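You operate a simulated robot arm through the tools that you are given. There is no shell and no other tool. Be economical: measure what you need, move in short steps, check, and stop when the job is done.

You are at the controls of a simulated two-armed robot. One attempt, no reset.

Task
Start the chiller set to 25, then the air unit; open the air valve once it reaches 6 bar.
Fine: shut the air valve before starting; no alarm on the way; both units end up running; leave the tap and drain lever shut.

It is judged by the outcome, as a careful person would: the job done as asked, and still so three seconds after it is handed in. It fails if anything else is knocked over, pushed out of place, dropped, spilled or broken.

Robot
Two 7-joint arms with fingered hands on one trunk that stands fixed in place. Base frame: the origin is at the foot of the trunk, x ahead of it, y to its left, z up; the work surface is at about z = 850. Lengths are in mm, angles in degrees, forces in N, time in s.
The left shoulder is at [30, 120, 1013], the right one opposite. With the tool pointing down near the work surface each hand reaches from about 300 to 700 mm from the base axis, measured 20 degrees to its own side. Payload 4 kg a hand.
Tool frame (each hand has its own): the origin (TCP) lies between the finger pads and is the grasp point; the fingertips stand 19 mm ahead of it; z points along the fingers, y is the line along which they close. Largest opening 120 mm; the body of the gripper starts 53 mm behind the TCP. The gripper is a hand of 3 fingers: y runs from the thumb to the fingers, the wrist lies at [0, 0, -219] in the tool frame, and closing takes about 1.5 s.
Orientation is told as [roll, pitch, yaw] about the base's x, y, z axes, in that order, counted from this pose: with the fingers straight down and closing along the base's y, the tool's x points along the base's -x, its y along +y and its z along -z.

Tools
- The arms move only by the tool apply_moves. It takes "left_steps", "right_steps" or both (then of equal length, played together; a hand with none holds still); each is a list of rows, each a list of 2 entries, a list of its own where there are three numbers: the shift along the tool's x, y, z in mm, then the turn, a rotation vector about the tool's x, y, z in degrees. In form: [[[tx, ty, tz], [rx, ry, rz]], ...]. A call has 1 to 20 rows; each row is the pose to reach, as a shift and turn from the pose commanded when the call began, along the tool's axes at that moment. "left_grip" and "right_grip" are, for a hand that has rows, the finger opening in mm, from 0 to 120, set as the call begins (left out, the last holds). Rows are played at 5 a second. More than 50 mm and 8.6 degrees between two rows, or a gripper value outside its range, and nothing of the call is played. A pose out of reach is approached as far as the arm can. The call stops where the force on the tool passes 60 N (or 10 N more than at its start, if that is more) or the arm is blocked; 0.2 s more then pass. The fingers move at their own pace (about 72 mm/s each) and stop on an object; they squeeze with about 25 N. The grip force told is the motor's: it shows also when the fingers shut on nothing. Time passes only in rows, and 0.2 s behind the last, so rows that repeat a pose let the fingers close. The reply holds the time, the measured pose of the TCP, the force on the tool along the base axes, the opening and the grip force, in the units named above and with some noise, with the torque about the TCP (base axes, N m) and any sound that the robot's microphone picked up.
- Cameras (640 x 400 px; columns grow to the right, rows downward): "scene" is now at [59.7, 10.6, 1562.9]; the picture's right is [0.14, -0.99, 0.00], its down [-0.74, -0.10, -0.67] and it looks along [0.66, 0.09, -0.75] (base axes); focal length 327 px, centre (320, 200). "left" rides on the left gripper at [-66, -4, -79] in its tool frame; the picture's right is [0.05, -1.00, 0.00], its down [0.76, 0.04, -0.64] and it looks along [0.64, 0.03, 0.77] (tool axes); focal length 251 px, centre (320, 200). "right" rides on the right gripper at [66, -4, -79] in its tool frame; the picture's right is [0.05, 1.00, 0.00], its down [-0.76, 0.04, -0.64] and it looks along [-0.64, 0.04, 0.77] (tool axes); focal length 251 px, centre (320, 200).
- get_image(camera): a new picture of that camera. The clock stands still meanwhile.
- raise_lower(by): slides the trunk up (or, below 0, down) by that many mm; the arms and the scene camera ride with it, the base frame stays. It gives what a move gives, with no picture.
- move_fingers(finger1, finger2, thumb_bend, hand): sets how far each is bent, from 0 (flat) to 1 (curled in); at 0.3 the hand is open as for a grip, at 0.7 the pads meet at the TCP. One left out holds its place. A second passes; each finger stops where it meets its share of the squeeze, and holds until it gets a number again. A gripper value or a shape takes the hand back. It gives what a move gives, with no picture; readings hold the bend of each and the force on the fingers (four entries, about 0 where the hand has none), thumb and palm.
- grasp_type(shape, hand): the hand has 3 fingers and takes this shape, open, in about a second: jaw (thumb against the fingers, like two jaws); tri (thumb and two fingers); tip (a fingertip pinch); poke (one finger out to press); point (the index stretched); flat (the hand flat); cup (the hand cupped); fist (a fist). The gripper value then closes the fingers along that shape, each until it touches; the sizes above hold for jaw. It gives what a move gives, with no picture.
- pan_tilt(pan, tilt): turns the head with the scene camera to pan (to the left, within 120 degrees either way) and tilt (down, from -29 to 69), counted from straight ahead of the robot. It gives what a move gives.
- pixel_to_xyz(camera, pixels): for up to 12 pixels [column, row] of the newest picture of that camera ("zoom" is the newest enlarged one), the place [x, y, z] in the base frame of the surface seen there, good to about 2 mm. The clock stands still meanwhile.
- close_up(camera, box): a new picture of the part [left, top, right, bottom] of that camera's present view, enlarged. The clock stands still meanwhile.
- close_job(): hands the job in; it is judged then, once.

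Work in short steps. Measure before you move; look again where a grasp or a placing could have gone wrong, and mend it. You have 80 turns and 48 pictures in all, those below and enlarged ones among them. Open the grippers and draw the arms clear of the work before you hand the job in, unless the task says otherwise; then end with one line.

The tools are called as name(argument=value, ...) on one line, values as JSON. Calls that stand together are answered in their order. apply_moves: Moves the arms, as the interface text tells. Its arguments: {"type":"object","properties":{"left_steps":{"type":"array"},"left_grip":{"type":"number"},"right_steps":{"type":"array"},"right_grip":{"type":"number"}},"required":[]} The other tools are called the same way: raise_lower (by) slides the trunk up or down; grasp_type (shape, hand) gives the hand a shape; move_fingers (finger1, finger2, thumb_bend, hand) moves the fingers one by one; pan_tilt (pan, tilt) turns the head that bears the scene camera; get_image (camera) takes a picture; pixel_to_xyz (camera, pixels) gives the place of the surface under pixels of a picture; close_up (camera, box) takes an enlarged picture of a part of a camera's view; close_job () hands the job in.

At the start:

```text
t: 0.0
left_tcp_pos: [466.5, 221.5, 1218.9]
left_tcp_rot: [0.0, -0.1, 0.1]
left_contact_force: [-0.4, 0.0, -1.1]
left_ft_torque: [0.02, -0.01, 0.03]
left_gripper_width: 119.8
left_finger_force: 0.0
left_shape: jaw
left_bend: [0.3, 0.3, 0.3]
left_finger forces: [0.0, 0.1, 0.1, 0.0, 0.0, 0.0]
right_tcp_pos: [472.4, -169.6, 1182.5]
right_tcp_rot: [0.0, 0.0, 0.0]
right_contact_force: [-0.3, 0.5, -0.1]
right_ft_torque: [-0.02, -0.01, -0.02]
right_gripper_width: 119.7
right_finger_force: 0.1
right_shape: jaw
right_bend: [0.3, 0.3, 0.3]
right_finger forces: [0.0, 0.0, 0.1, 0.0, 0.1, 0.0]
trunk travel left (down, up): [-225.0, 315.0]
head pan, tilt: [8.1, 48.2]
```

scene: 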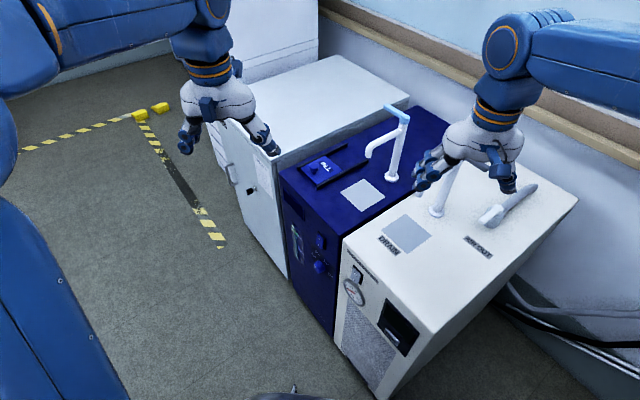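
right: 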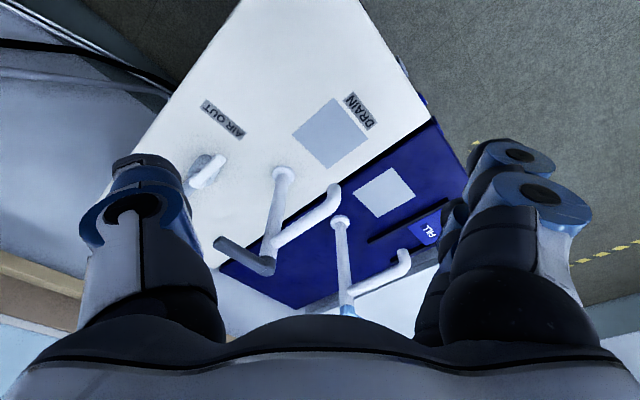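
left: 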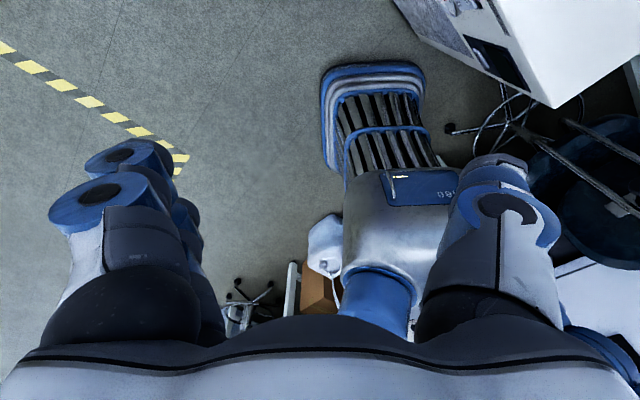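

The scene shows a blue unit (about 320,200) and a white unit (about 430,270) with front panels. I take close-ups of the two fronts and the top.

close_up(camera="scene", box=[270, 200, 450, 380])

close_up(camera="scene", box=[280, 90, 580, 280])

```text
2.22 times, centred on (360, 290) of scene
```

zoom: 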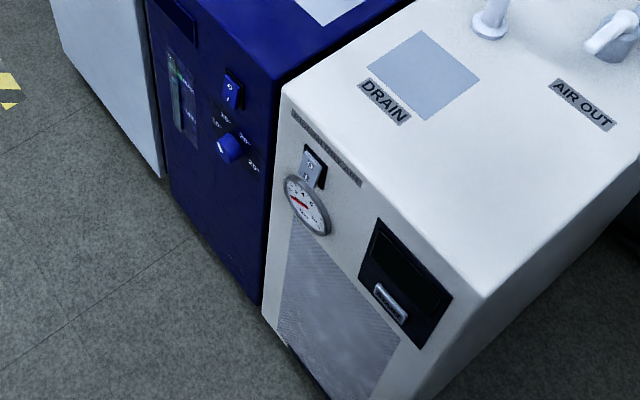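

```text
2.11 times, centred on (430, 185) of scene
```

zoom: 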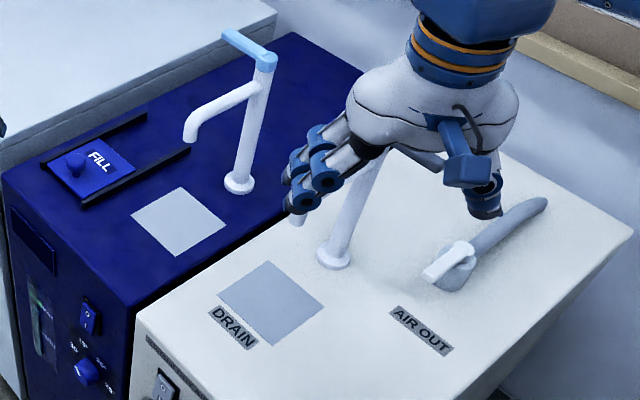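

I need more detail on the dial, level gauge and pressure gauge, and on the air valve.

close_up(camera="scene", box=[285, 215, 345, 285])

close_up(camera="scene", box=[335, 240, 425, 360])

close_up(camera="right", box=[160, 70, 460, 310])

```text
5.71 times, centred on (315, 250) of scene
```

zoom: 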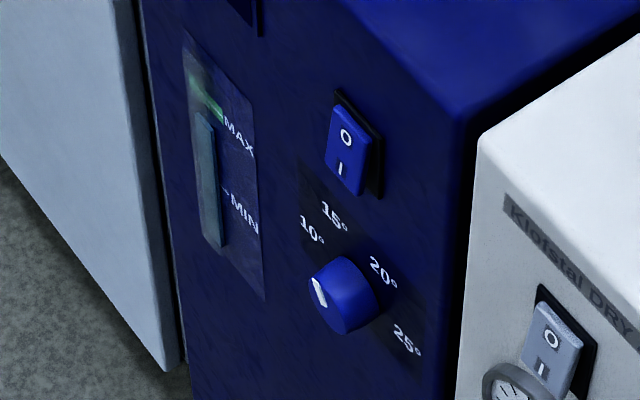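

```text
3.33 times, centred on (380, 300) of scene
```

zoom: 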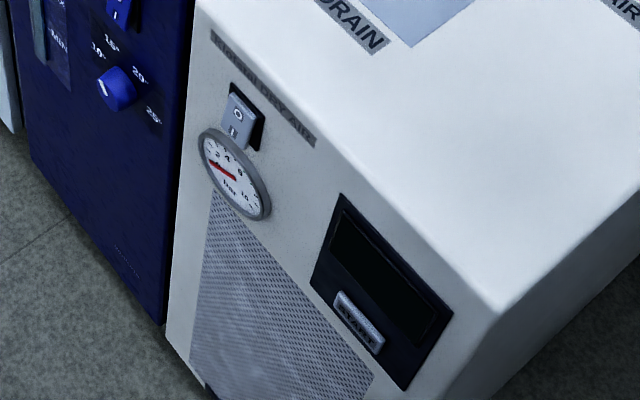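

```text
1.67 times, centred on (310, 190) of right
```

zoom: 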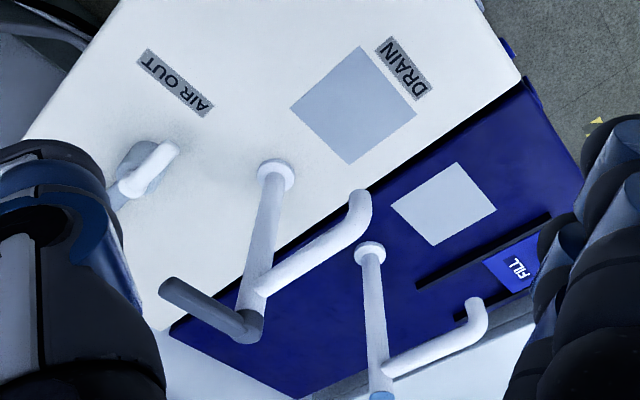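

The chiller dial points near 10°, water is between MIN and MAX; the air valve handle looks in line with its pipe (open). I measure points on the panels and on the valve.

pixel_to_xyz(camera="scene", pixels=[[317, 240], [316, 247], [316, 265], [321, 267], [300, 262], [330, 280], [356, 270], [354, 278], [354, 292], [386, 337], [364, 330], [400, 305]])

close_up(camera="scene", box=[460, 160, 560, 240])

```text
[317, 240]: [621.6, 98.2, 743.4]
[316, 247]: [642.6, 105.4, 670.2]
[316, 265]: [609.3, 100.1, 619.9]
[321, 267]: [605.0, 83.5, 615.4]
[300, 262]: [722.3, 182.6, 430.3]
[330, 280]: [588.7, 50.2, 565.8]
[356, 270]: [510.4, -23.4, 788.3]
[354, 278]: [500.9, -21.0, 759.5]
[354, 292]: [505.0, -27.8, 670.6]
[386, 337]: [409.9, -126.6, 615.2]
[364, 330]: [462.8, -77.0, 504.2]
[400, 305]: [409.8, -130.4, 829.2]
```

```text
5.00 times, centred on (510, 200) of scene
```

zoom: 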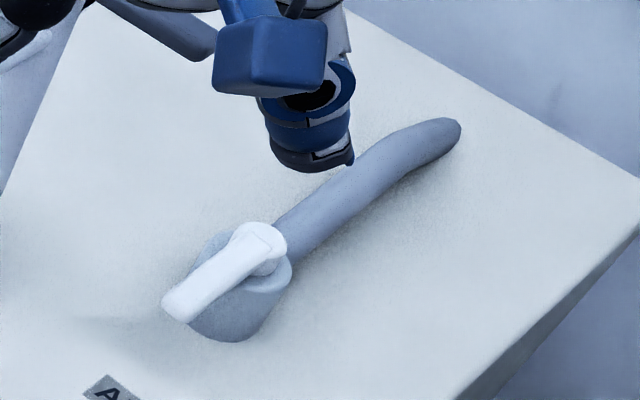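

The handle lies along the pipe, pointing to the front. I measure it in this zoom.

pixel_to_xyz(camera="zoom", pixels=[[175, 300], [188, 312], [215, 275], [262, 240], [280, 238], [240, 262], [235, 315], [340, 205], [445, 135], [120, 340], [350, 300], [226, 292]])

close_up(camera="scene", box=[285, 215, 345, 285])

```text
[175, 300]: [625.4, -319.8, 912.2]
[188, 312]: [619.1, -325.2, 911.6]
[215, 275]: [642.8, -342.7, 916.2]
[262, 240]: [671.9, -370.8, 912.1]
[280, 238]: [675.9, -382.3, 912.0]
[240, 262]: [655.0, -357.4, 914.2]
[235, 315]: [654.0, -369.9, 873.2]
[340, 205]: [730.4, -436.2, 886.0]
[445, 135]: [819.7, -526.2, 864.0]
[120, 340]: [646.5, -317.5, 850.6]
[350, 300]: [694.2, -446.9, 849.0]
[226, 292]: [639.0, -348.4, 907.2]
```

```text
5.71 times, centred on (315, 250) of scene
```

zoom: 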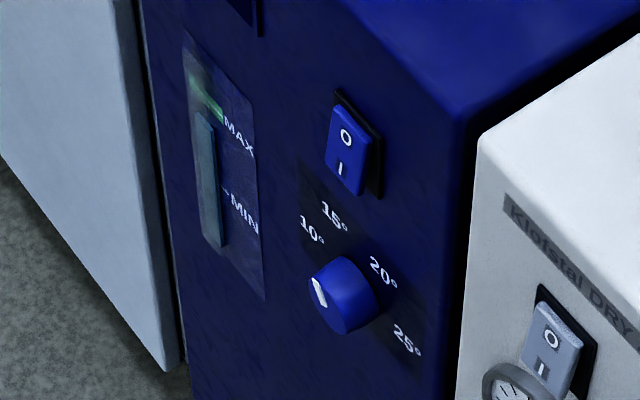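

pixel_to_xyz(camera="zoom", pixels=[[346, 130], [341, 172], [325, 293], [345, 290], [310, 235], [385, 272], [408, 340], [335, 215], [240, 140], [390, 420], [553, 335], [543, 370]])

close_up(camera="scene", box=[335, 240, 425, 360])

```text
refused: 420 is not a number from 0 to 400
```

```text
3.33 times, centred on (380, 300) of scene
```

zoom: 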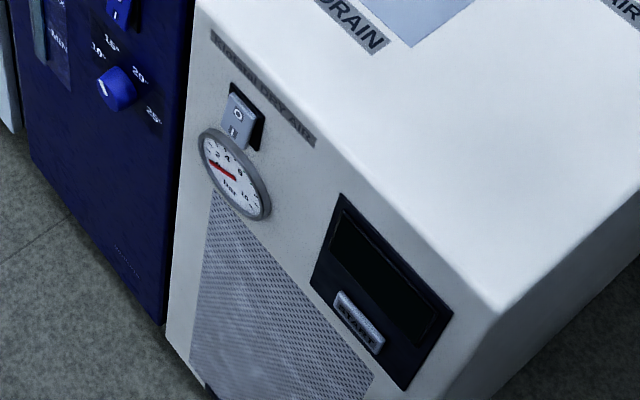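

I measure both panels in this zoom, and redo the chiller ones through scene pixels.

pixel_to_xyz(camera="zoom", pixels=[[239, 113], [234, 132], [225, 172], [358, 322], [380, 345], [390, 290], [270, 120], [330, 170], [270, 190], [495, 305], [205, 10], [300, 250]])

pixel_to_xyz(camera="scene", pixels=[[320.6, 237.7], [319.7, 245], [316.5, 266], [319, 266], [324, 265], [314.3, 256], [327.4, 262.6], [331.4, 274.5], [318.6, 252.6], [310, 275], [335, 245], [300, 230]])

```text
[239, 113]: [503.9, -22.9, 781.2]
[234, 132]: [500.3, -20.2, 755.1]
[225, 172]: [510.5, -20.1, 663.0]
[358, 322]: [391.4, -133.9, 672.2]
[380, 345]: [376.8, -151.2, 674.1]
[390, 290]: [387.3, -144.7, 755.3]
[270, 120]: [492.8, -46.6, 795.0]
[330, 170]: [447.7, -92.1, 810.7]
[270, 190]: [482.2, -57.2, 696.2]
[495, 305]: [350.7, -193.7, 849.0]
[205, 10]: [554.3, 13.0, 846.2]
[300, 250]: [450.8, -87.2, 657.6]
```

```text
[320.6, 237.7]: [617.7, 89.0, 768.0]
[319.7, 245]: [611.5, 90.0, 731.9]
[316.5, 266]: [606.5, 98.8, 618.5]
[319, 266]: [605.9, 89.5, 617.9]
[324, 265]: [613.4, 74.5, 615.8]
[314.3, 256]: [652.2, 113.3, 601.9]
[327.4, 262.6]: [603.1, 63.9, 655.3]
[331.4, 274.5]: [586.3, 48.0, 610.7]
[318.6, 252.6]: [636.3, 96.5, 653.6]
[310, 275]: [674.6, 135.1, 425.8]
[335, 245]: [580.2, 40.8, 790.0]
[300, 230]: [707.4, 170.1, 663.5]
```

Both fronts lie in one vertical plane (x−y≈539) facing (−.71,+.71); both switches stick out at the "I" side (off). Before moving the right hand to the valve, I measure the drain post and chiller tap as obstacles.

pixel_to_xyz(camera="right", pixels=[[283, 175], [268, 235], [265, 266], [225, 243], [333, 190], [285, 240], [341, 222], [349, 305], [405, 258], [205, 170]])

pixel_to_xyz(camera="scene", pixels=[[388, 107], [405, 118], [372, 152], [390, 178], [437, 211], [340, 165], [313, 169], [450, 180]])

```text
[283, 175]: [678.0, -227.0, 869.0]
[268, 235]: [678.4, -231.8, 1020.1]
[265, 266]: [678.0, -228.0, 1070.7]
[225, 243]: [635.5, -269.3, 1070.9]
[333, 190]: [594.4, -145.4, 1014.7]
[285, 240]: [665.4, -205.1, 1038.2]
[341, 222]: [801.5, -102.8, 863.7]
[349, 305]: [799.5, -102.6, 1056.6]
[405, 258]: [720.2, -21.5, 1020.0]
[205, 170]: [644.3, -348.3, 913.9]
```

```text
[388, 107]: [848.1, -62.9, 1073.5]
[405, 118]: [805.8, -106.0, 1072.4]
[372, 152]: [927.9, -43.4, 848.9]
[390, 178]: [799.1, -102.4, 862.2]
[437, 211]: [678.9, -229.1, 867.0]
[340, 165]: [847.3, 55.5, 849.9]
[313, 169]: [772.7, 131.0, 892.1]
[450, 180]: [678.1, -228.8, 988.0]
```

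The drain lever points (−,−), perpendicular to its spout, so it's shut; I keep clear of it (tip about 632,−272,1071). I bring the closed right hand, leaning, above the near side of the air valve handle.

apply_moves(right_steps=[[[-14, -31.4, 26], [-2.5, -4.33, 0]], [[-28, -62.8, 52], [-5, -8.66, 0]], [[-42, -94.3, 78], [-7.5, -13, 0]], [[-56, -125.7, 104], [-10, -17.3, 0]], [[-70, -157, 130], [-12.5, -21.6, 0]], [[-84, -188.6, 156], [-15, -26, 0]], [[-98, -220, 182], [-17.5, -30.3, 0]], [[-98, -220, 182], [-17.5, -30.3, 0]], [[-98, -220, 182], [-17.5, -30.3, 0]]], right_grip=0)

get_image(camera="right")

```text
t: 2.0
left_tcp_pos: [467.4, 220.4, 1220.9]
left_tcp_rot: [0.0, 0.0, -0.1]
left_contact_force: [0.1, -0.1, 0.8]
left_ft_torque: [0.02, 0.0, 0.0]
left_gripper_width: 120.0
left_finger_force: 0.0
left_shape: jaw
left_bend: [0.3, 0.3, 0.3]
left_finger forces: [0.1, 0.0, 0.1, 0.0, 0.0, 0.0]
right_tcp_pos: [572.2, -389.1, 1001.3]
right_tcp_rot: [19.4, -29.8, -5.3]
right_contact_force: [-0.3, -0.2, -0.4]
right_ft_torque: [0.04, 0.01, 0.0]
right_gripper_width: 0.0
right_finger_force: 24.9
right_shape: jaw
right_bend: [0.74, 0.74, 0.44]
right_finger forces: [0.1, 0.1, 0.0, 0.1, 0.0, 0.0]
trunk travel left (down, up): [-225.0, 315.0]
head pan, tilt: [8.1, 48.2]
```

```text
36 pictures are left
```

right: 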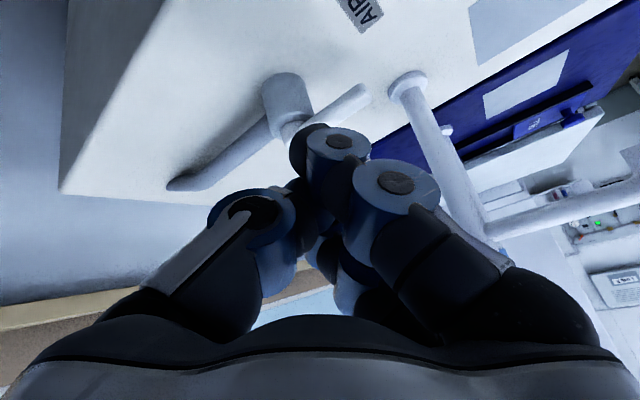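

The hand is above the near side of the handle. I lower the closed fingertips beside it to z≈889.

apply_moves(right_steps=[[[11.2, -4.8, 30.2], [0, 0, 0]], [[22.5, -9.5, 60.3], [0, 0, 0]], [[33.7, -14.3, 90.5], [0, 0, 0]]])

close_up(camera="scene", box=[420, 120, 580, 240])

```text
t: 2.8
left_tcp_pos: [466.9, 220.0, 1219.8]
left_tcp_rot: [0.0, 0.1, 0.0]
left_contact_force: [0.0, 0.6, 0.2]
left_ft_torque: [0.02, 0.03, 0.0]
left_gripper_width: 120.0
left_finger_force: 0.0
left_shape: jaw
left_bend: [0.3, 0.3, 0.3]
left_finger forces: [0.0, 0.0, 0.0, 0.1, 0.1, 0.0]
right_tcp_pos: [589.6, -374.1, 907.8]
right_tcp_rot: [19.2, -29.7, -5.2]
right_contact_force: [0.4, 0.0, 0.6]
right_ft_torque: [0.02, 0.01, 0.02]
right_gripper_width: 0.0
right_finger_force: 24.4
right_shape: jaw
right_bend: [0.74, 0.74, 0.44]
right_finger forces: [0.0, 0.0, 0.1, 0.0, 0.1, 0.0]
trunk travel left (down, up): [-225.0, 315.0]
head pan, tilt: [8.1, 48.2]
```

```text
3.33 times, centred on (500, 180) of scene
```

zoom: 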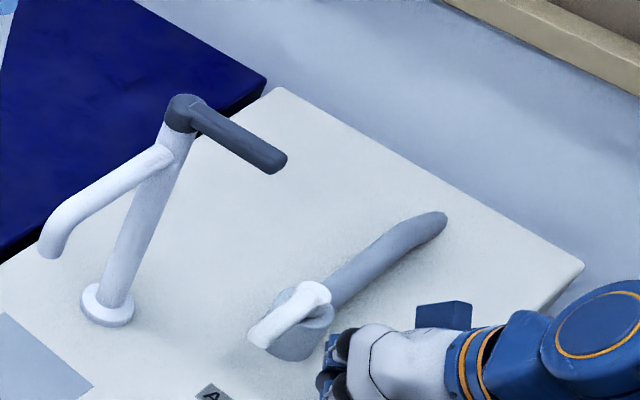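

The handle is clear to the left of the fingers. I push it to the far-left (clockwise, the usual closing way) in steps for the first part of the arc.

apply_moves(right_steps=[[[-8.2, 9.1, 8.2], [0, 0, 0]], [[-16.5, 18.2, 16.4], [0, 0, 0]], [[-21.5, 26.8, 22.4], [0, 0, 0]], [[-26.4, 35.4, 28.4], [0, 0, 0]], [[-34.2, 40.7, 35], [0, 0, 0]], [[-42.1, 46, 41.7], [0, 0, 0]]])

close_up(camera="scene", box=[420, 120, 580, 240])

```text
t: 4.0
left_tcp_pos: [465.2, 220.7, 1221.7]
left_tcp_rot: [0.0, 0.0, -0.1]
left_contact_force: [0.4, 0.9, -0.5]
left_ft_torque: [-0.05, 0.02, -0.01]
left_gripper_width: 120.1
left_finger_force: 0.0
left_shape: jaw
left_bend: [0.3, 0.3, 0.3]
left_finger forces: [0.0, 0.0, 0.1, 0.0, 0.1, 0.0]
right_tcp_pos: [617.1, -344.4, 904.3]
right_tcp_rot: [18.3, -28.9, -5.3]
right_contact_force: [-28.9, -15.4, 13.7]
right_ft_torque: [0.13, -0.37, -0.12]
right_gripper_width: 0.2
right_finger_force: 25.0
right_shape: jaw
right_bend: [0.74, 0.76, 0.46]
right_finger forces: [0.0, 0.0, 0.0, 0.1, 15.1, 0.0]
trunk travel left (down, up): [-225.0, 315.0]
head pan, tilt: [8.1, 48.2]
stopped in row 5 (right hand): the force on the tool passed its limit at 69 N (the readings are from after the stop); the commanded pose is now the measured one
```

```text
3.33 times, centred on (500, 180) of scene
```

zoom: 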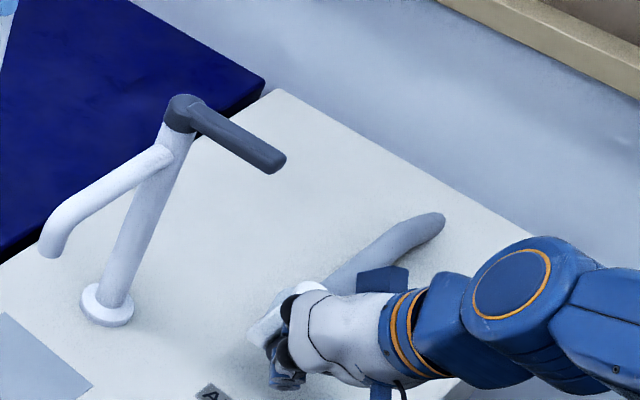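

The handle has a stop that way (69 N, it did not turn), so it closes the other way. I back off and go around the handle tip at low height to its far-left side, staying below the drain lever.

apply_moves(right_steps=[[[20.4, -22.8, -20.4], [0, 0, 0]], [[49.1, 13, -25.2], [0, 0, 0]], [[39.6, 54.8, -4.9], [0, 0, 0]], [[7.1, 66.1, 18.8], [0, 0, 0]], [[-20.4, 44.6, 28], [0, 0, 0]]])

close_up(camera="scene", box=[420, 120, 580, 240])

```text
t: 5.2
left_tcp_pos: [467.1, 220.0, 1219.6]
left_tcp_rot: [0.1, 0.1, 0.0]
left_contact_force: [0.3, -0.4, 0.6]
left_ft_torque: [0.03, 0.03, 0.02]
left_gripper_width: 120.1
left_finger_force: 0.0
left_shape: jaw
left_bend: [0.3, 0.3, 0.3]
left_finger forces: [0.0, 0.0, 0.0, 0.0, 0.0, 0.0]
right_tcp_pos: [653.2, -295.1, 899.6]
right_tcp_rot: [18.8, -29.1, -5.3]
right_contact_force: [0.9, 0.4, 1.9]
right_ft_torque: [-0.09, 0.07, 0.0]
right_gripper_width: 0.0
right_finger_force: 24.9
right_shape: jaw
right_bend: [0.75, 0.76, 0.47]
right_finger forces: [0.1, 0.1, 0.0, 0.0, 2.8, 0.0]
trunk travel left (down, up): [-225.0, 315.0]
head pan, tilt: [8.1, 48.2]
```

```text
3.33 times, centred on (500, 180) of scene
```

zoom: 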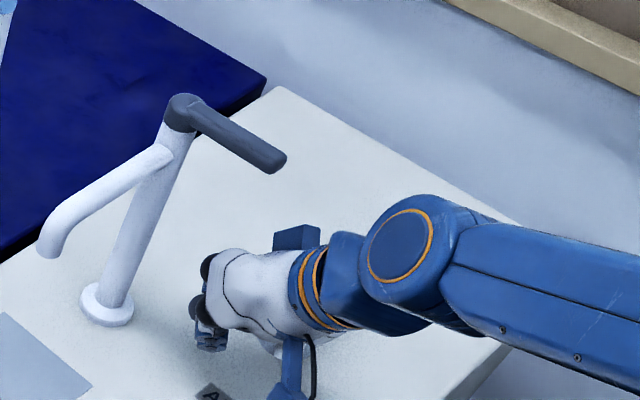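

The fingers are past the handle on its far-left side with no contact on anything else. I push the handle toward the right-near side along its arc, half way first.

apply_moves(right_steps=[[[3.7, -12, -11.6], [0, 0, 0]], [[7.4, -24.2, -19.1], [0, 0, 0]], [[15, -29.7, -25.7], [0, 0, 0]], [[22.8, -35.2, -32.3], [0, 0, 0]], [[27.6, -43.7, -38.2], [0, 0, 0]], [[32.5, -52.3, -44.2], [0, 0, 0]]])

close_up(camera="scene", box=[420, 120, 580, 240])

```text
t: 6.5
left_tcp_pos: [466.5, 221.7, 1220.0]
left_tcp_rot: [-0.2, 0.0, 0.0]
left_contact_force: [0.2, 0.1, -0.5]
left_ft_torque: [-0.01, 0.02, -0.02]
left_gripper_width: 119.7
left_finger_force: 0.1
left_shape: jaw
left_bend: [0.3, 0.3, 0.3]
left_finger forces: [0.1, 0.0, 0.1, 0.1, 0.0, 0.1]
right_tcp_pos: [603.1, -352.1, 907.2]
right_tcp_rot: [18.7, -28.9, -5.2]
right_contact_force: [-0.9, -0.1, 1.1]
right_ft_torque: [-0.01, -0.02, -0.03]
right_gripper_width: 0.2
right_finger_force: 25.0
right_shape: jaw
right_bend: [0.75, 0.76, 0.47]
right_finger forces: [0.1, 0.0, 0.1, 0.0, 0.9, 0.0]
trunk travel left (down, up): [-225.0, 315.0]
head pan, tilt: [8.1, 48.2]
```

```text
3.33 times, centred on (500, 180) of scene
```

zoom: 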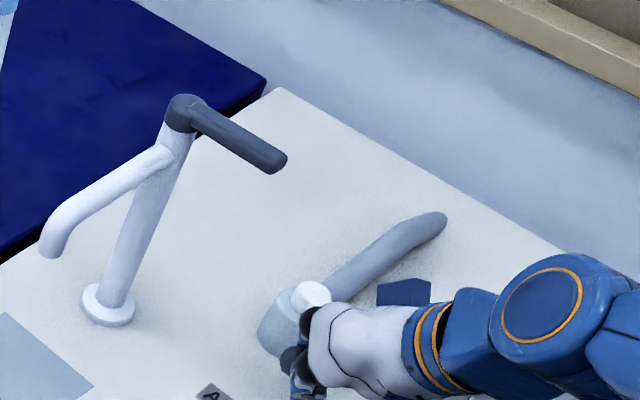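

The handle is turning freely (no force). I continue the arc to about 90° until the stop is felt.

apply_moves(right_steps=[[[-1.2, -13, -3.7], [0, 0, 0]], [[-2.5, -25.8, -7.5], [0, 0, 0]], [[-5.3, -36.5, -9.5], [0, 0, 0]], [[-8.1, -47.2, -11.6], [0, 0, 0]], [[-11.6, -52.7, -11.4], [0, 0, 0]], [[-15.1, -58.2, -11.2], [0, 0, 0]]])

close_up(camera="scene", box=[420, 120, 580, 240])

```text
t: 8.0
left_tcp_pos: [461.9, 223.7, 1222.1]
left_tcp_rot: [-0.1, -0.2, 0.0]
left_contact_force: [0.3, -0.4, -0.5]
left_ft_torque: [0.07, 0.0, -0.01]
left_gripper_width: 119.8
left_finger_force: 0.1
left_shape: jaw
left_bend: [0.3, 0.3, 0.3]
left_finger forces: [0.1, 0.0, 0.0, 0.1, 0.0, 0.0]
right_tcp_pos: [609.2, -394.5, 909.5]
right_tcp_rot: [19.9, -28.0, -4.2]
right_contact_force: [-34.2, 25.1, 17.8]
right_ft_torque: [-0.27, -0.53, 0.25]
right_gripper_width: 0.0
right_finger_force: 25.0
right_shape: jaw
right_bend: [0.75, 0.75, 0.47]
right_finger forces: [0.0, 43.5, 0.0, 0.1, 0.1, 0.1]
trunk travel left (down, up): [-225.0, 315.0]
head pan, tilt: [8.1, 48.2]
stopped in row 6 (right hand): the force on the tool passed its limit at 61 N (the readings are from after the stop); the commanded pose is now the measured one
```

```text
3.33 times, centred on (500, 180) of scene
```

zoom: 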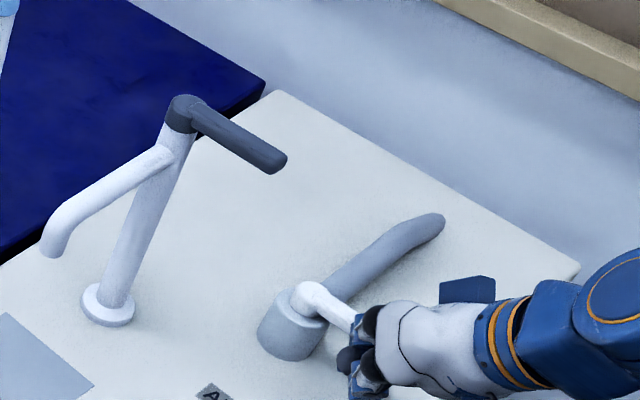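

The valve handle is now across the pipe with its stop felt: shut. I take the right hand around the handle tip to the other side, ready to reopen it later, re-leaning it straight forward.

apply_moves(right_steps=[[[25.8, 21.3, -8.2], [0, 0, 0]], [[36.9, -20.4, -29.6], [3.7, -2.15, 6.15]], [[24.7, -64.2, -37.5], [7.45, -4.3, 12.3]], [[-7.2, -87.9, -26.4], [11.2, -6.45, 18.45]], [[-40.1, -70, -0.2], [14.9, -8.6, 24.6]]])

close_up(camera="scene", box=[420, 120, 580, 240])

```text
t: 9.2
left_tcp_pos: [468.7, 222.7, 1219.8]
left_tcp_rot: [-0.1, 0.2, -0.1]
left_contact_force: [0.0, 0.3, 0.1]
left_ft_torque: [-0.01, 0.0, -0.01]
left_gripper_width: 119.8
left_finger_force: 0.1
left_shape: jaw
left_bend: [0.3, 0.3, 0.3]
left_finger forces: [0.1, 0.0, 0.0, 0.0, 0.0, 0.0]
right_tcp_pos: [654.7, -470.9, 904.1]
right_tcp_rot: [18.5, -28.4, -34.3]
right_contact_force: [-0.5, 0.1, 0.4]
right_ft_torque: [-0.03, -0.01, 0.02]
right_gripper_width: 0.0
right_finger_force: 24.7
right_shape: jaw
right_bend: [0.75, 0.75, 0.47]
right_finger forces: [0.0, 0.0, 0.0, 0.1, 0.1, 0.1]
trunk travel left (down, up): [-225.0, 315.0]
head pan, tilt: [8.1, 48.2]
```

```text
3.33 times, centred on (500, 180) of scene
```

zoom: 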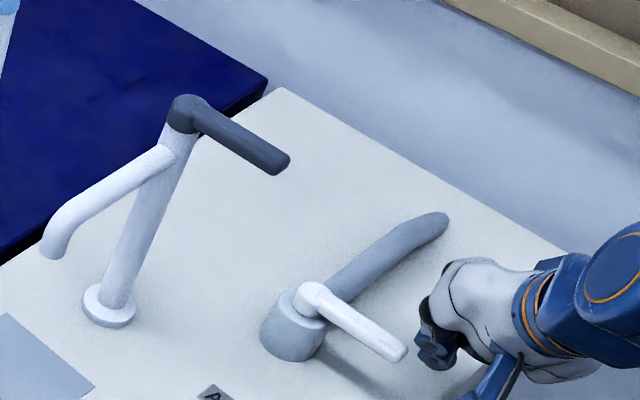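

Valve is plainly across the pipe and the right hand waits free at (655,−471). Now I bring the left hand down in front of the chiller knob, fingers turning to face the panel.

apply_moves(left_steps=[[[-3.4, -2.5, 43], [4.5, -4.5, 0]], [[-6.7, -5, 86], [9.1, -9.1, 0]], [[-10, -7.5, 129], [13.6, -13.6, 0]], [[-13.4, -10, 171], [18.2, -18.2, 0]], [[-16.8, -12.5, 214], [22.7, -22.7, 0]], [[-20, -15, 257], [27.3, -27.3, 0]], [[-23.5, -17.5, 300], [31.8, -31.8, 0]], [[-26.9, -20, 343], [36.4, -36.4, 0]], [[-30.2, -22.5, 386], [40.9, -40.9, 0]], [[-33.6, -25, 429], [45.5, -45.5, 0]], [[-37, -27.5, 471], [50, -50, 0]], [[-40.3, -30, 514], [54.5, -54.5, 0]], [[-43.6, -32.5, 557], [59.1, -59.1, 0]], [[-47, -35, 600], [63.6, -63.6, 0]], [[-47, -35, 600], [63.6, -63.6, 0]]])

get_image(camera="left")

```text
t: 12.4
left_tcp_pos: [513.8, 185.3, 639.6]
left_tcp_rot: [-85.4, -45.1, 41.9]
left_contact_force: [-0.2, -0.2, 0.4]
left_ft_torque: [-0.02, 0.0, 0.0]
left_gripper_width: 120.0
left_finger_force: 0.1
left_shape: jaw
left_bend: [0.3, 0.3, 0.3]
left_finger forces: [0.0, 0.0, 0.0, 0.1, 0.0, 0.1]
left hand out of reach, approached as far as the arm can: row 14, 15
right_tcp_pos: [654.1, -470.9, 904.3]
right_tcp_rot: [18.5, -28.4, -34.2]
right_contact_force: [-0.4, -0.3, 0.3]
right_ft_torque: [0.04, 0.0, 0.03]
right_gripper_width: 0.0
right_finger_force: 24.8
right_shape: jaw
right_bend: [0.75, 0.75, 0.47]
right_finger forces: [0.0, 0.0, 0.0, 0.1, 0.0, 0.0]
trunk travel left (down, up): [-225.0, 315.0]
head pan, tilt: [8.1, 48.2]
```

```text
29 pictures are left
```

left: 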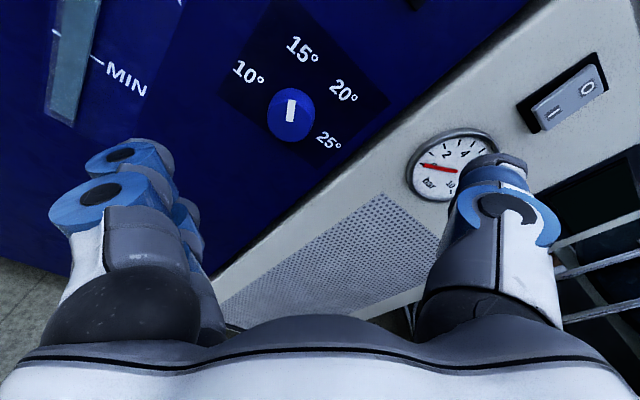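

The left arm stops just short (z 640). I measure the knob, labels and switch from this view before deciding on the trunk height.

pixel_to_xyz(camera="left", pixels=[[291, 111], [291, 101], [292, 122], [248, 72], [302, 49], [344, 90], [328, 140], [272, 100], [312, 110], [553, 113], [587, 88], [450, 170]])

```text
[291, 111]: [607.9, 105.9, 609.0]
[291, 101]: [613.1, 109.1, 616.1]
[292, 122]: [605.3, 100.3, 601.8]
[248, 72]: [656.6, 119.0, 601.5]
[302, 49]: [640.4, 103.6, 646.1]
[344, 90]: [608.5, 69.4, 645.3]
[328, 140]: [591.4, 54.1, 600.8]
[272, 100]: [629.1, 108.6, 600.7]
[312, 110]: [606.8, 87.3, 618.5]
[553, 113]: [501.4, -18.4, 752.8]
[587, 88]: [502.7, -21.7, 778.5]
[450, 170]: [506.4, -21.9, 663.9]
```

The knob axis is at about (625,86,605) on the panel, pointer near 15; 25 lies about 120–125° clockwise. I lift the right hand well clear, then lower the trunk so that the left arm reaches.

apply_moves(right_steps=[[[-22.4, 12.9, -36.9], [0, 0, 0]], [[-30.5, 17.6, -85.2], [0, 0, 0]], [[-33.7, 19.5, -125.4], [0, 0, 0]], [[-37, 21.3, -165.5], [0, 0, 0]]])

raise_lower(by=-120)

```text
t: 13.4
left_tcp_pos: [513.4, 187.0, 639.1]
left_tcp_rot: [-85.6, -44.9, 41.8]
left_contact_force: [0.5, -0.1, -0.2]
left_ft_torque: [0.0, -0.01, 0.02]
left_gripper_width: 120.2
left_finger_force: 0.0
left_shape: jaw
left_bend: [0.3, 0.3, 0.3]
left_finger forces: [0.0, 0.1, 0.1, 0.0, 0.1, 0.0]
right_tcp_pos: [597.8, -472.7, 1066.0]
right_tcp_rot: [18.5, -28.4, -34.2]
right_contact_force: [-0.2, -0.5, -0.1]
right_ft_torque: [0.01, -0.02, -0.01]
right_gripper_width: 0.0
right_finger_force: 25.5
right_shape: jaw
right_bend: [0.75, 0.75, 0.47]
right_finger forces: [0.1, 0.0, 0.0, 0.0, 0.1, 0.1]
trunk travel left (down, up): [-225.0, 315.0]
head pan, tilt: [8.1, 48.2]
```

```text
t: 14.9
left_tcp_pos: [513.1, 186.8, 521.1]
left_tcp_rot: [-85.4, -45.0, 41.8]
left_contact_force: [0.2, -0.4, -0.6]
left_ft_torque: [0.01, -0.05, 0.01]
left_gripper_width: 119.9
left_finger_force: 0.1
left_shape: jaw
left_bend: [0.3, 0.3, 0.3]
left_finger forces: [0.1, 0.0, 0.0, 0.0, 0.0, 0.1]
right_tcp_pos: [598.9, -474.0, 945.9]
right_tcp_rot: [18.5, -28.4, -34.2]
right_contact_force: [-0.4, 0.6, -0.1]
right_ft_torque: [0.01, 0.01, 0.02]
right_gripper_width: 0.0
right_finger_force: 25.0
right_shape: jaw
right_bend: [0.75, 0.75, 0.47]
right_finger forces: [0.1, 0.0, 0.0, 0.0, 0.0, 0.0]
trunk travel left (down, up): [-105.0, 435.0]
head pan, tilt: [8.1, 48.2]
```

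Trunk is down; left hand at z 521. I raise it onto the knob axis (150 mm out) with the fingers levelled.

apply_moves(left_steps=[[[-21.6, -18, -1.5], [0.8, -0.8, 0]], [[-43.1, -35.9, -2.9], [1.6, -1.6, 0]], [[-64.7, -53.9, -4.4], [2.33, -2.34, 0]], [[-64.7, -53.9, -4.4], [2.33, -2.34, 0]]])

```text
t: 15.9
left_tcp_pos: [519.7, 190.7, 602.7]
left_tcp_rot: [-90.2, -45.0, 45.0]
left_contact_force: [-0.7, -0.2, 0.1]
left_ft_torque: [0.01, 0.02, 0.02]
left_gripper_width: 120.0
left_finger_force: 0.0
left_shape: jaw
left_bend: [0.3, 0.3, 0.3]
left_finger forces: [0.0, 0.0, 0.1, 0.1, 0.0, 0.0]
right_tcp_pos: [599.4, -473.6, 945.5]
right_tcp_rot: [18.4, -28.5, -34.2]
right_contact_force: [0.0, -0.2, 0.5]
right_ft_torque: [-0.02, 0.02, -0.01]
right_gripper_width: 0.1
right_finger_force: 24.7
right_shape: jaw
right_bend: [0.75, 0.75, 0.47]
right_finger forces: [0.0, 0.1, 0.0, 0.1, 0.0, 0.0]
trunk travel left (down, up): [-105.0, 435.0]
head pan, tilt: [8.1, 48.2]
```

Reached and level. I pre-roll the hand −60° about its axis to leave room for the clockwise turn, and narrow the fingers to 80 mm.

apply_moves(left_steps=[[[0, 0, 0], [0, 0, -7.5]], [[0, 0, 0], [0, 0, -15]], [[0, 0, 0], [0, 0, -22.5]], [[0, 0, 0], [0, 0, -30]], [[0, 0, 0], [0, 0, -37.5]], [[0, 0, 0], [0, 0, -45]], [[0, 0, 0], [0, 0, -52.5]], [[0, 0, 0], [0, 0, -60]]], left_grip=80)

get_image(camera="left")

```text
t: 17.7
left_tcp_pos: [519.3, 193.0, 604.6]
left_tcp_rot: [-90.1, 15.1, 45.0]
left_contact_force: [-1.2, -0.4, 0.1]
left_ft_torque: [-0.01, 0.02, 0.01]
left_gripper_width: 80.5
left_finger_force: 0.0
left_shape: jaw
left_bend: [0.28, 0.28, 0.15]
left_finger forces: [0.0, 0.0, 0.0, 0.0, 0.1, 0.1]
right_tcp_pos: [599.0, -473.9, 945.5]
right_tcp_rot: [18.4, -28.4, -34.2]
right_contact_force: [0.7, -0.2, -0.5]
right_ft_torque: [-0.03, 0.03, -0.01]
right_gripper_width: 0.0
right_finger_force: 25.1
right_shape: jaw
right_bend: [0.75, 0.75, 0.47]
right_finger forces: [0.0, 0.1, 0.0, 0.0, 0.0, 0.0]
trunk travel left (down, up): [-105.0, 435.0]
head pan, tilt: [8.1, 48.2]
```

```text
28 pictures are left
```

left: 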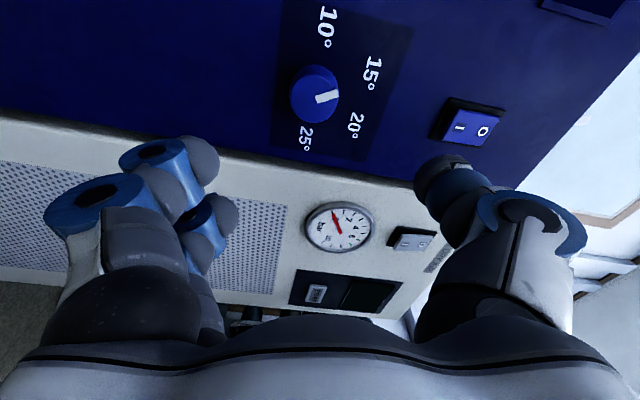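

Pointer (318,100)→(338,92) aims at 15. I measure the knob outline to centre the grasp.

pixel_to_xyz(camera="left", pixels=[[313, 96], [292, 93], [335, 98], [315, 116], [317, 73], [338, 92], [319, 100], [372, 70], [355, 125], [325, 28], [307, 138], [460, 128]])

```text
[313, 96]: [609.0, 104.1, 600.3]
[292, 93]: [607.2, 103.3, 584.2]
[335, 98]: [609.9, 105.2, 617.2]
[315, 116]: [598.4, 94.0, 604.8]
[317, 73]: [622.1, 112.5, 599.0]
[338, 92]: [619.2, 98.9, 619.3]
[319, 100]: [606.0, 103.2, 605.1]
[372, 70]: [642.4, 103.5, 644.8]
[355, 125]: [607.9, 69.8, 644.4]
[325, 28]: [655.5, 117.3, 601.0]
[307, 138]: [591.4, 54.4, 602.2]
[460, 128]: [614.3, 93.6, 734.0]
```

Knob centre is s −503.5, z 602, radius ~17; labels stand at ±30° and ±90°, pointer at −30° (15), so a 120° clockwise turn is needed. I advance over the knob with the fingers open at 80.

apply_moves(left_steps=[[[0, 2, 42], [0, 0, 0]], [[0, 2, 84], [0, 0, 0]], [[0, 2, 105], [0, 0, 0]], [[0, 2, 126], [0, 0, 0]]])

get_image(camera="left")

```text
t: 18.7
left_tcp_pos: [605.6, 103.7, 603.2]
left_tcp_rot: [-90.0, 15.0, 44.9]
left_contact_force: [0.1, -0.2, -0.1]
left_ft_torque: [-0.03, 0.01, -0.03]
left_gripper_width: 80.7
left_finger_force: 0.0
left_shape: jaw
left_bend: [0.28, 0.28, 0.15]
left_finger forces: [0.1, 0.0, 0.0, 0.0, 0.0, 0.0]
right_tcp_pos: [598.8, -473.1, 944.4]
right_tcp_rot: [18.4, -28.4, -34.2]
right_contact_force: [0.0, -0.4, 0.5]
right_ft_torque: [-0.02, 0.01, -0.03]
right_gripper_width: 0.0
right_finger_force: 24.6
right_shape: jaw
right_bend: [0.75, 0.75, 0.47]
right_finger forces: [0.0, 0.0, 0.0, 0.0, 0.1, 0.0]
trunk travel left (down, up): [-105.0, 435.0]
head pan, tilt: [8.1, 48.2]
```

```text
27 pictures are left
```

left: 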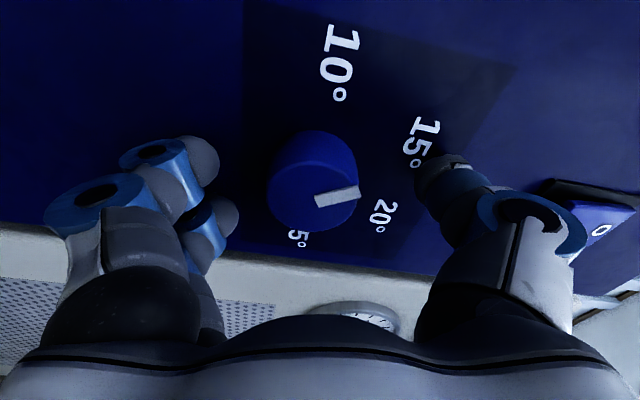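

The knob sits between thumb and fingers. I close and let them grip.

apply_moves(left_steps=[[[0, 0, 0], [0, 0, 0]], [[0, 0, 0], [0, 0, 0]], [[0, 0, 0], [0, 0, 0]], [[0, 0, 0], [0, 0, 0]], [[0, 0, 0], [0, 0, 0]], [[0, 0, 0], [0, 0, 0]]], left_grip=0)

```text
t: 20.1
left_tcp_pos: [606.6, 102.1, 602.9]
left_tcp_rot: [-90.1, 15.0, 45.0]
left_contact_force: [3.1, -3.0, -0.7]
left_ft_torque: [0.03, 0.03, 0.03]
left_gripper_width: 28.9
left_finger_force: 24.7
left_shape: jaw
left_bend: [0.44, 0.43, 0.91]
left_finger forces: [9.4, 9.1, 0.0, 0.1, 20.6, 0.0]
right_tcp_pos: [599.1, -473.5, 944.6]
right_tcp_rot: [18.3, -28.5, -34.2]
right_contact_force: [-0.8, 0.0, 0.4]
right_ft_torque: [-0.04, -0.02, -0.02]
right_gripper_width: 0.0
right_finger_force: 24.8
right_shape: jaw
right_bend: [0.75, 0.75, 0.47]
right_finger forces: [0.0, 0.0, 0.1, 0.0, 0.0, 0.0]
trunk travel left (down, up): [-105.0, 435.0]
head pan, tilt: [8.1, 48.2]
```

Gripped at 29 mm with both sides loaded. I turn 60° clockwise first.

apply_moves(left_steps=[[[0, 0, 0], [0, 0, 6]], [[0, 0, 0], [0, 0, 12]], [[0, 0, 0], [0, 0, 18]], [[0, 0, 0], [0, 0, 24]], [[0, 0, 0], [0, 0, 30]], [[0, 0, 0], [0, 0, 36]], [[0, 0, 0], [0, 0, 42]], [[0, 0, 0], [0, 0, 48]], [[0, 0, 0], [0, 0, 54]], [[0, 0, 0], [0, 0, 60]], [[0, 0, 0], [0, 0, 60]]])

get_image(camera="left")

```text
t: 22.5
left_tcp_pos: [606.0, 102.0, 604.3]
left_tcp_rot: [-90.3, -45.2, 45.2]
left_contact_force: [-15.5, -2.7, 9.7]
left_ft_torque: [-0.17, -0.14, -0.22]
left_gripper_width: 28.8
left_finger_force: 25.3
left_shape: jaw
left_bend: [0.46, 0.44, 0.92]
left_finger forces: [6.6, 9.6, 0.0, 0.0, 32.6, 0.0]
right_tcp_pos: [595.8, -473.2, 946.1]
right_tcp_rot: [18.5, -28.5, -34.2]
right_contact_force: [-0.1, -0.4, -0.1]
right_ft_torque: [-0.03, 0.01, 0.0]
right_gripper_width: 0.2
right_finger_force: 25.0
right_shape: jaw
right_bend: [0.75, 0.75, 0.47]
right_finger forces: [0.0, 0.0, 0.0, 0.0, 0.1, 0.1]
trunk travel left (down, up): [-105.0, 435.0]
head pan, tilt: [8.1, 48.2]
```

```text
26 pictures are left
```

left: 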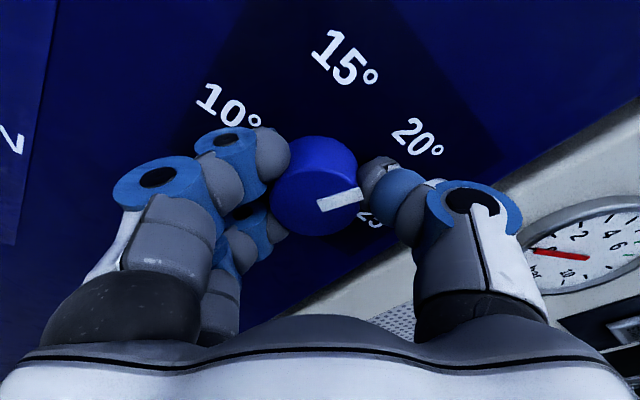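

The knob follows the hand. I turn the other 60°.

apply_moves(left_steps=[[[0, 0, 0], [0, 0, 6]], [[0, 0, 0], [0, 0, 12]], [[0, 0, 0], [0, 0, 18]], [[0, 0, 0], [0, 0, 24]], [[0, 0, 0], [0, 0, 30]], [[0, 0, 0], [0, 0, 36]], [[0, 0, 0], [0, 0, 42]], [[0, 0, 0], [0, 0, 48]], [[0, 0, 0], [0, 0, 54]], [[0, 0, 0], [0, 0, 60]], [[0, 0, 0], [0, 0, 60]]])

get_image(camera="left")

```text
t: 24.9
left_tcp_pos: [606.5, 100.5, 602.0]
left_tcp_rot: [89.8, -74.7, -134.9]
left_contact_force: [-30.3, -9.1, -3.6]
left_ft_torque: [0.06, 0.14, -0.64]
left_gripper_width: 29.4
left_finger_force: 24.8
left_shape: jaw
left_bend: [0.48, 0.45, 0.93]
left_finger forces: [4.9, 6.9, 0.0, 0.1, 41.3, 0.1]
right_tcp_pos: [596.5, -473.8, 947.2]
right_tcp_rot: [18.5, -28.6, -34.3]
right_contact_force: [0.4, -0.2, 0.1]
right_ft_torque: [0.02, 0.02, -0.02]
right_gripper_width: 0.1
right_finger_force: 24.9
right_shape: jaw
right_bend: [0.75, 0.75, 0.47]
right_finger forces: [0.0, 0.0, 0.0, 0.0, 0.1, 0.0]
trunk travel left (down, up): [-105.0, 435.0]
head pan, tilt: [8.1, 48.2]
```

```text
25 pictures are left
```

left: 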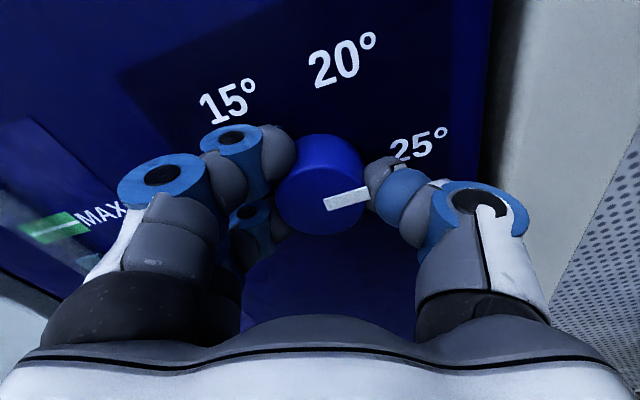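

The pointer is now toward 25°. I open the fingers, then draw back straight and look.

apply_moves(left_steps=[[[0, 0, 0], [0, 0, 0]], [[0, 0, 0], [0, 0, 0]], [[0, 0, 0], [0, 0, 0]], [[0, 0, 0], [0, 0, 0]], [[0, 0, 0], [0, 0, 0]], [[0, 0, -40], [0, 0, 0]], [[0, 0, -80], [0, 0, 0]], [[0, 0, -120], [0, 0, 0]]], left_grip=90)

get_image(camera="left")

```text
t: 26.7
left_tcp_pos: [521.6, 186.4, 601.9]
left_tcp_rot: [90.4, -75.0, -135.4]
left_contact_force: [0.4, 0.1, 0.1]
left_ft_torque: [-0.02, -0.02, 0.0]
left_gripper_width: 89.6
left_finger_force: 0.2
left_shape: jaw
left_bend: [0.26, 0.26, 0.12]
left_finger forces: [0.0, 0.1, 0.1, 0.0, 0.0, 0.0]
right_tcp_pos: [598.7, -472.6, 946.1]
right_tcp_rot: [18.4, -28.4, -34.3]
right_contact_force: [0.7, -0.3, 0.3]
right_ft_torque: [0.02, -0.04, -0.02]
right_gripper_width: 0.0
right_finger_force: 25.0
right_shape: jaw
right_bend: [0.75, 0.75, 0.47]
right_finger forces: [0.0, 0.0, 0.0, 0.0, 0.0, 0.1]
trunk travel left (down, up): [-105.0, 435.0]
head pan, tilt: [8.1, 48.2]
```

```text
24 pictures are left
```

left: 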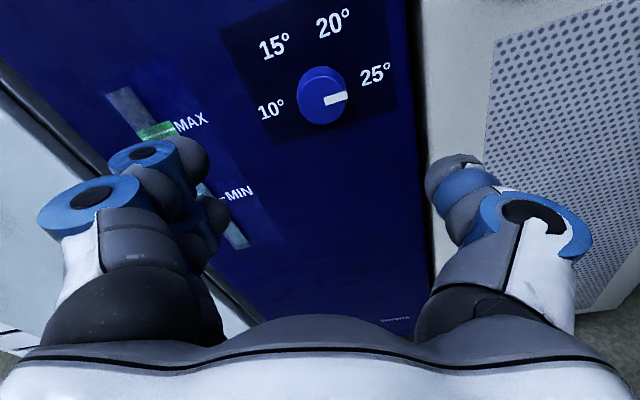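

Pointer is at about 25; I measure it for exactness against the label line.

pixel_to_xyz(camera="left", pixels=[[327, 100], [336, 98], [345, 96], [347, 97], [343, 92], [320, 97], [375, 75], [270, 109], [333, 22], [275, 45]])

```text
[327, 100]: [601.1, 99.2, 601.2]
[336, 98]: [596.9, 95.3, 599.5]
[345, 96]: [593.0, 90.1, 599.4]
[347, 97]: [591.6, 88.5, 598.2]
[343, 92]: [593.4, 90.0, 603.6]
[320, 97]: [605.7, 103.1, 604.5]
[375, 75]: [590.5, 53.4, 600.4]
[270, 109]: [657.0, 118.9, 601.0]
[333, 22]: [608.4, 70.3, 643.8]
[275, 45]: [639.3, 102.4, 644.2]
```

Pointer reads ≈90–95° i.e. on 25. Now I form the left hand into a poke to press the chiller's "I" and look at the finger.

grasp_type(hand="left", shape="poke")

get_image(camera="left")

```text
t: 27.6
left_tcp_pos: [522.3, 188.4, 601.6]
left_tcp_rot: [90.1, -75.0, -135.1]
left_contact_force: [-0.2, 0.1, -0.6]
left_ft_torque: [0.0, -0.02, 0.02]
left_gripper_width: 0.0
left_finger_force: 0.1
left_shape: poke
left_bend: [0.29, 0.29, 0.33]
left_finger forces: [0.1, 0.0, 0.0, 0.1, 0.0, 0.0]
right_tcp_pos: [598.3, -473.1, 945.7]
right_tcp_rot: [18.4, -28.4, -34.2]
right_contact_force: [0.6, -1.1, 0.5]
right_ft_torque: [-0.04, 0.01, 0.0]
right_gripper_width: 0.1
right_finger_force: 25.0
right_shape: jaw
right_bend: [0.75, 0.75, 0.47]
right_finger forces: [0.0, 0.0, 0.1, 0.0, 0.0, 0.0]
trunk travel left (down, up): [-105.0, 435.0]
head pan, tilt: [8.1, 48.2]
```

```text
23 pictures are left
```

left: 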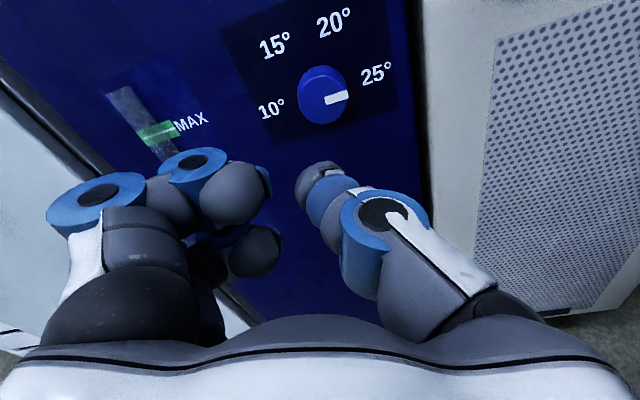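

The single thumb-side digit sticks out, tip near (318,172). I measure that tip's place.

pixel_to_xyz(camera="left", pixels=[[318, 165], [310, 178], [330, 172], [320, 190], [265, 180], [278, 240]])

```text
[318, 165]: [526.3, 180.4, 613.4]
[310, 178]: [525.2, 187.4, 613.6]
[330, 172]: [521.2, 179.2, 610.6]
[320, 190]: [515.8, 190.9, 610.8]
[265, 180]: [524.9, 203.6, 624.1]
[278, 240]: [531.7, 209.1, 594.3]
```

The digit's tip is practically on the TCP axis, ~17 mm ahead. I move in front of the chiller's "I" (z≈728), 50 mm short of it.

apply_moves(left_steps=[[[-30.8, 7, 18.8], [0, 0, 0]], [[-61.7, 14, 37.5], [0, 0, 0]], [[-92.5, 21, 56.3], [0, 0, 0]], [[-123.3, 28.1, 75], [0, 0, 0]], [[-123.3, 28.1, 75], [0, 0, 0]]])

get_image(camera="left")

```text
t: 28.8
left_tcp_pos: [570.1, 129.4, 728.7]
left_tcp_rot: [90.2, -75.0, -135.2]
left_contact_force: [-0.8, -0.3, 0.5]
left_ft_torque: [0.02, -0.01, 0.0]
left_gripper_width: 0.0
left_finger_force: 0.1
left_shape: poke
left_bend: [0.29, 0.29, 0.33]
left_finger forces: [0.0, 0.0, 0.1, 0.0, 0.0, 0.1]
right_tcp_pos: [599.4, -473.0, 944.7]
right_tcp_rot: [18.4, -28.4, -34.2]
right_contact_force: [0.2, 0.6, 1.2]
right_ft_torque: [-0.02, -0.02, 0.0]
right_gripper_width: 0.0
right_finger_force: 25.3
right_shape: jaw
right_bend: [0.75, 0.75, 0.47]
right_finger forces: [0.0, 0.0, 0.0, 0.0, 0.0, 0.0]
trunk travel left (down, up): [-105.0, 435.0]
head pan, tilt: [8.1, 48.2]
```

```text
22 pictures are left
```

left: 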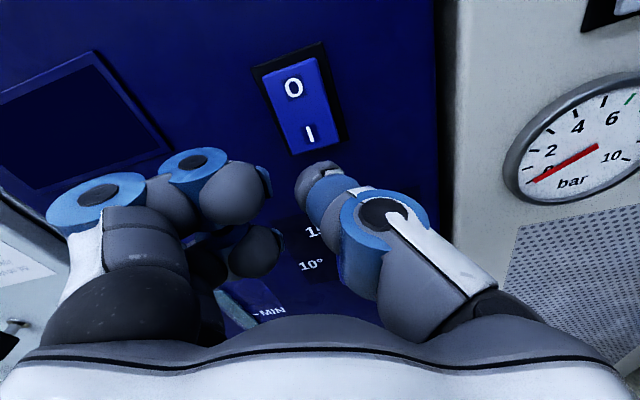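

The switch's "I" end is seen at (310,133). I measure it to aim.

pixel_to_xyz(camera="left", pixels=[[310, 133], [293, 88], [295, 150], [335, 140], [318, 148], [318, 172], [603, 97], [633, 97]])

```text
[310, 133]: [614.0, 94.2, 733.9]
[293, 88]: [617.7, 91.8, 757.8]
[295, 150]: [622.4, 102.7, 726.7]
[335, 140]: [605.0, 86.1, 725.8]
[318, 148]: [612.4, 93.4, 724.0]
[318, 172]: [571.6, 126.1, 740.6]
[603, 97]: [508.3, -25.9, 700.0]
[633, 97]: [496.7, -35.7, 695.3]
```

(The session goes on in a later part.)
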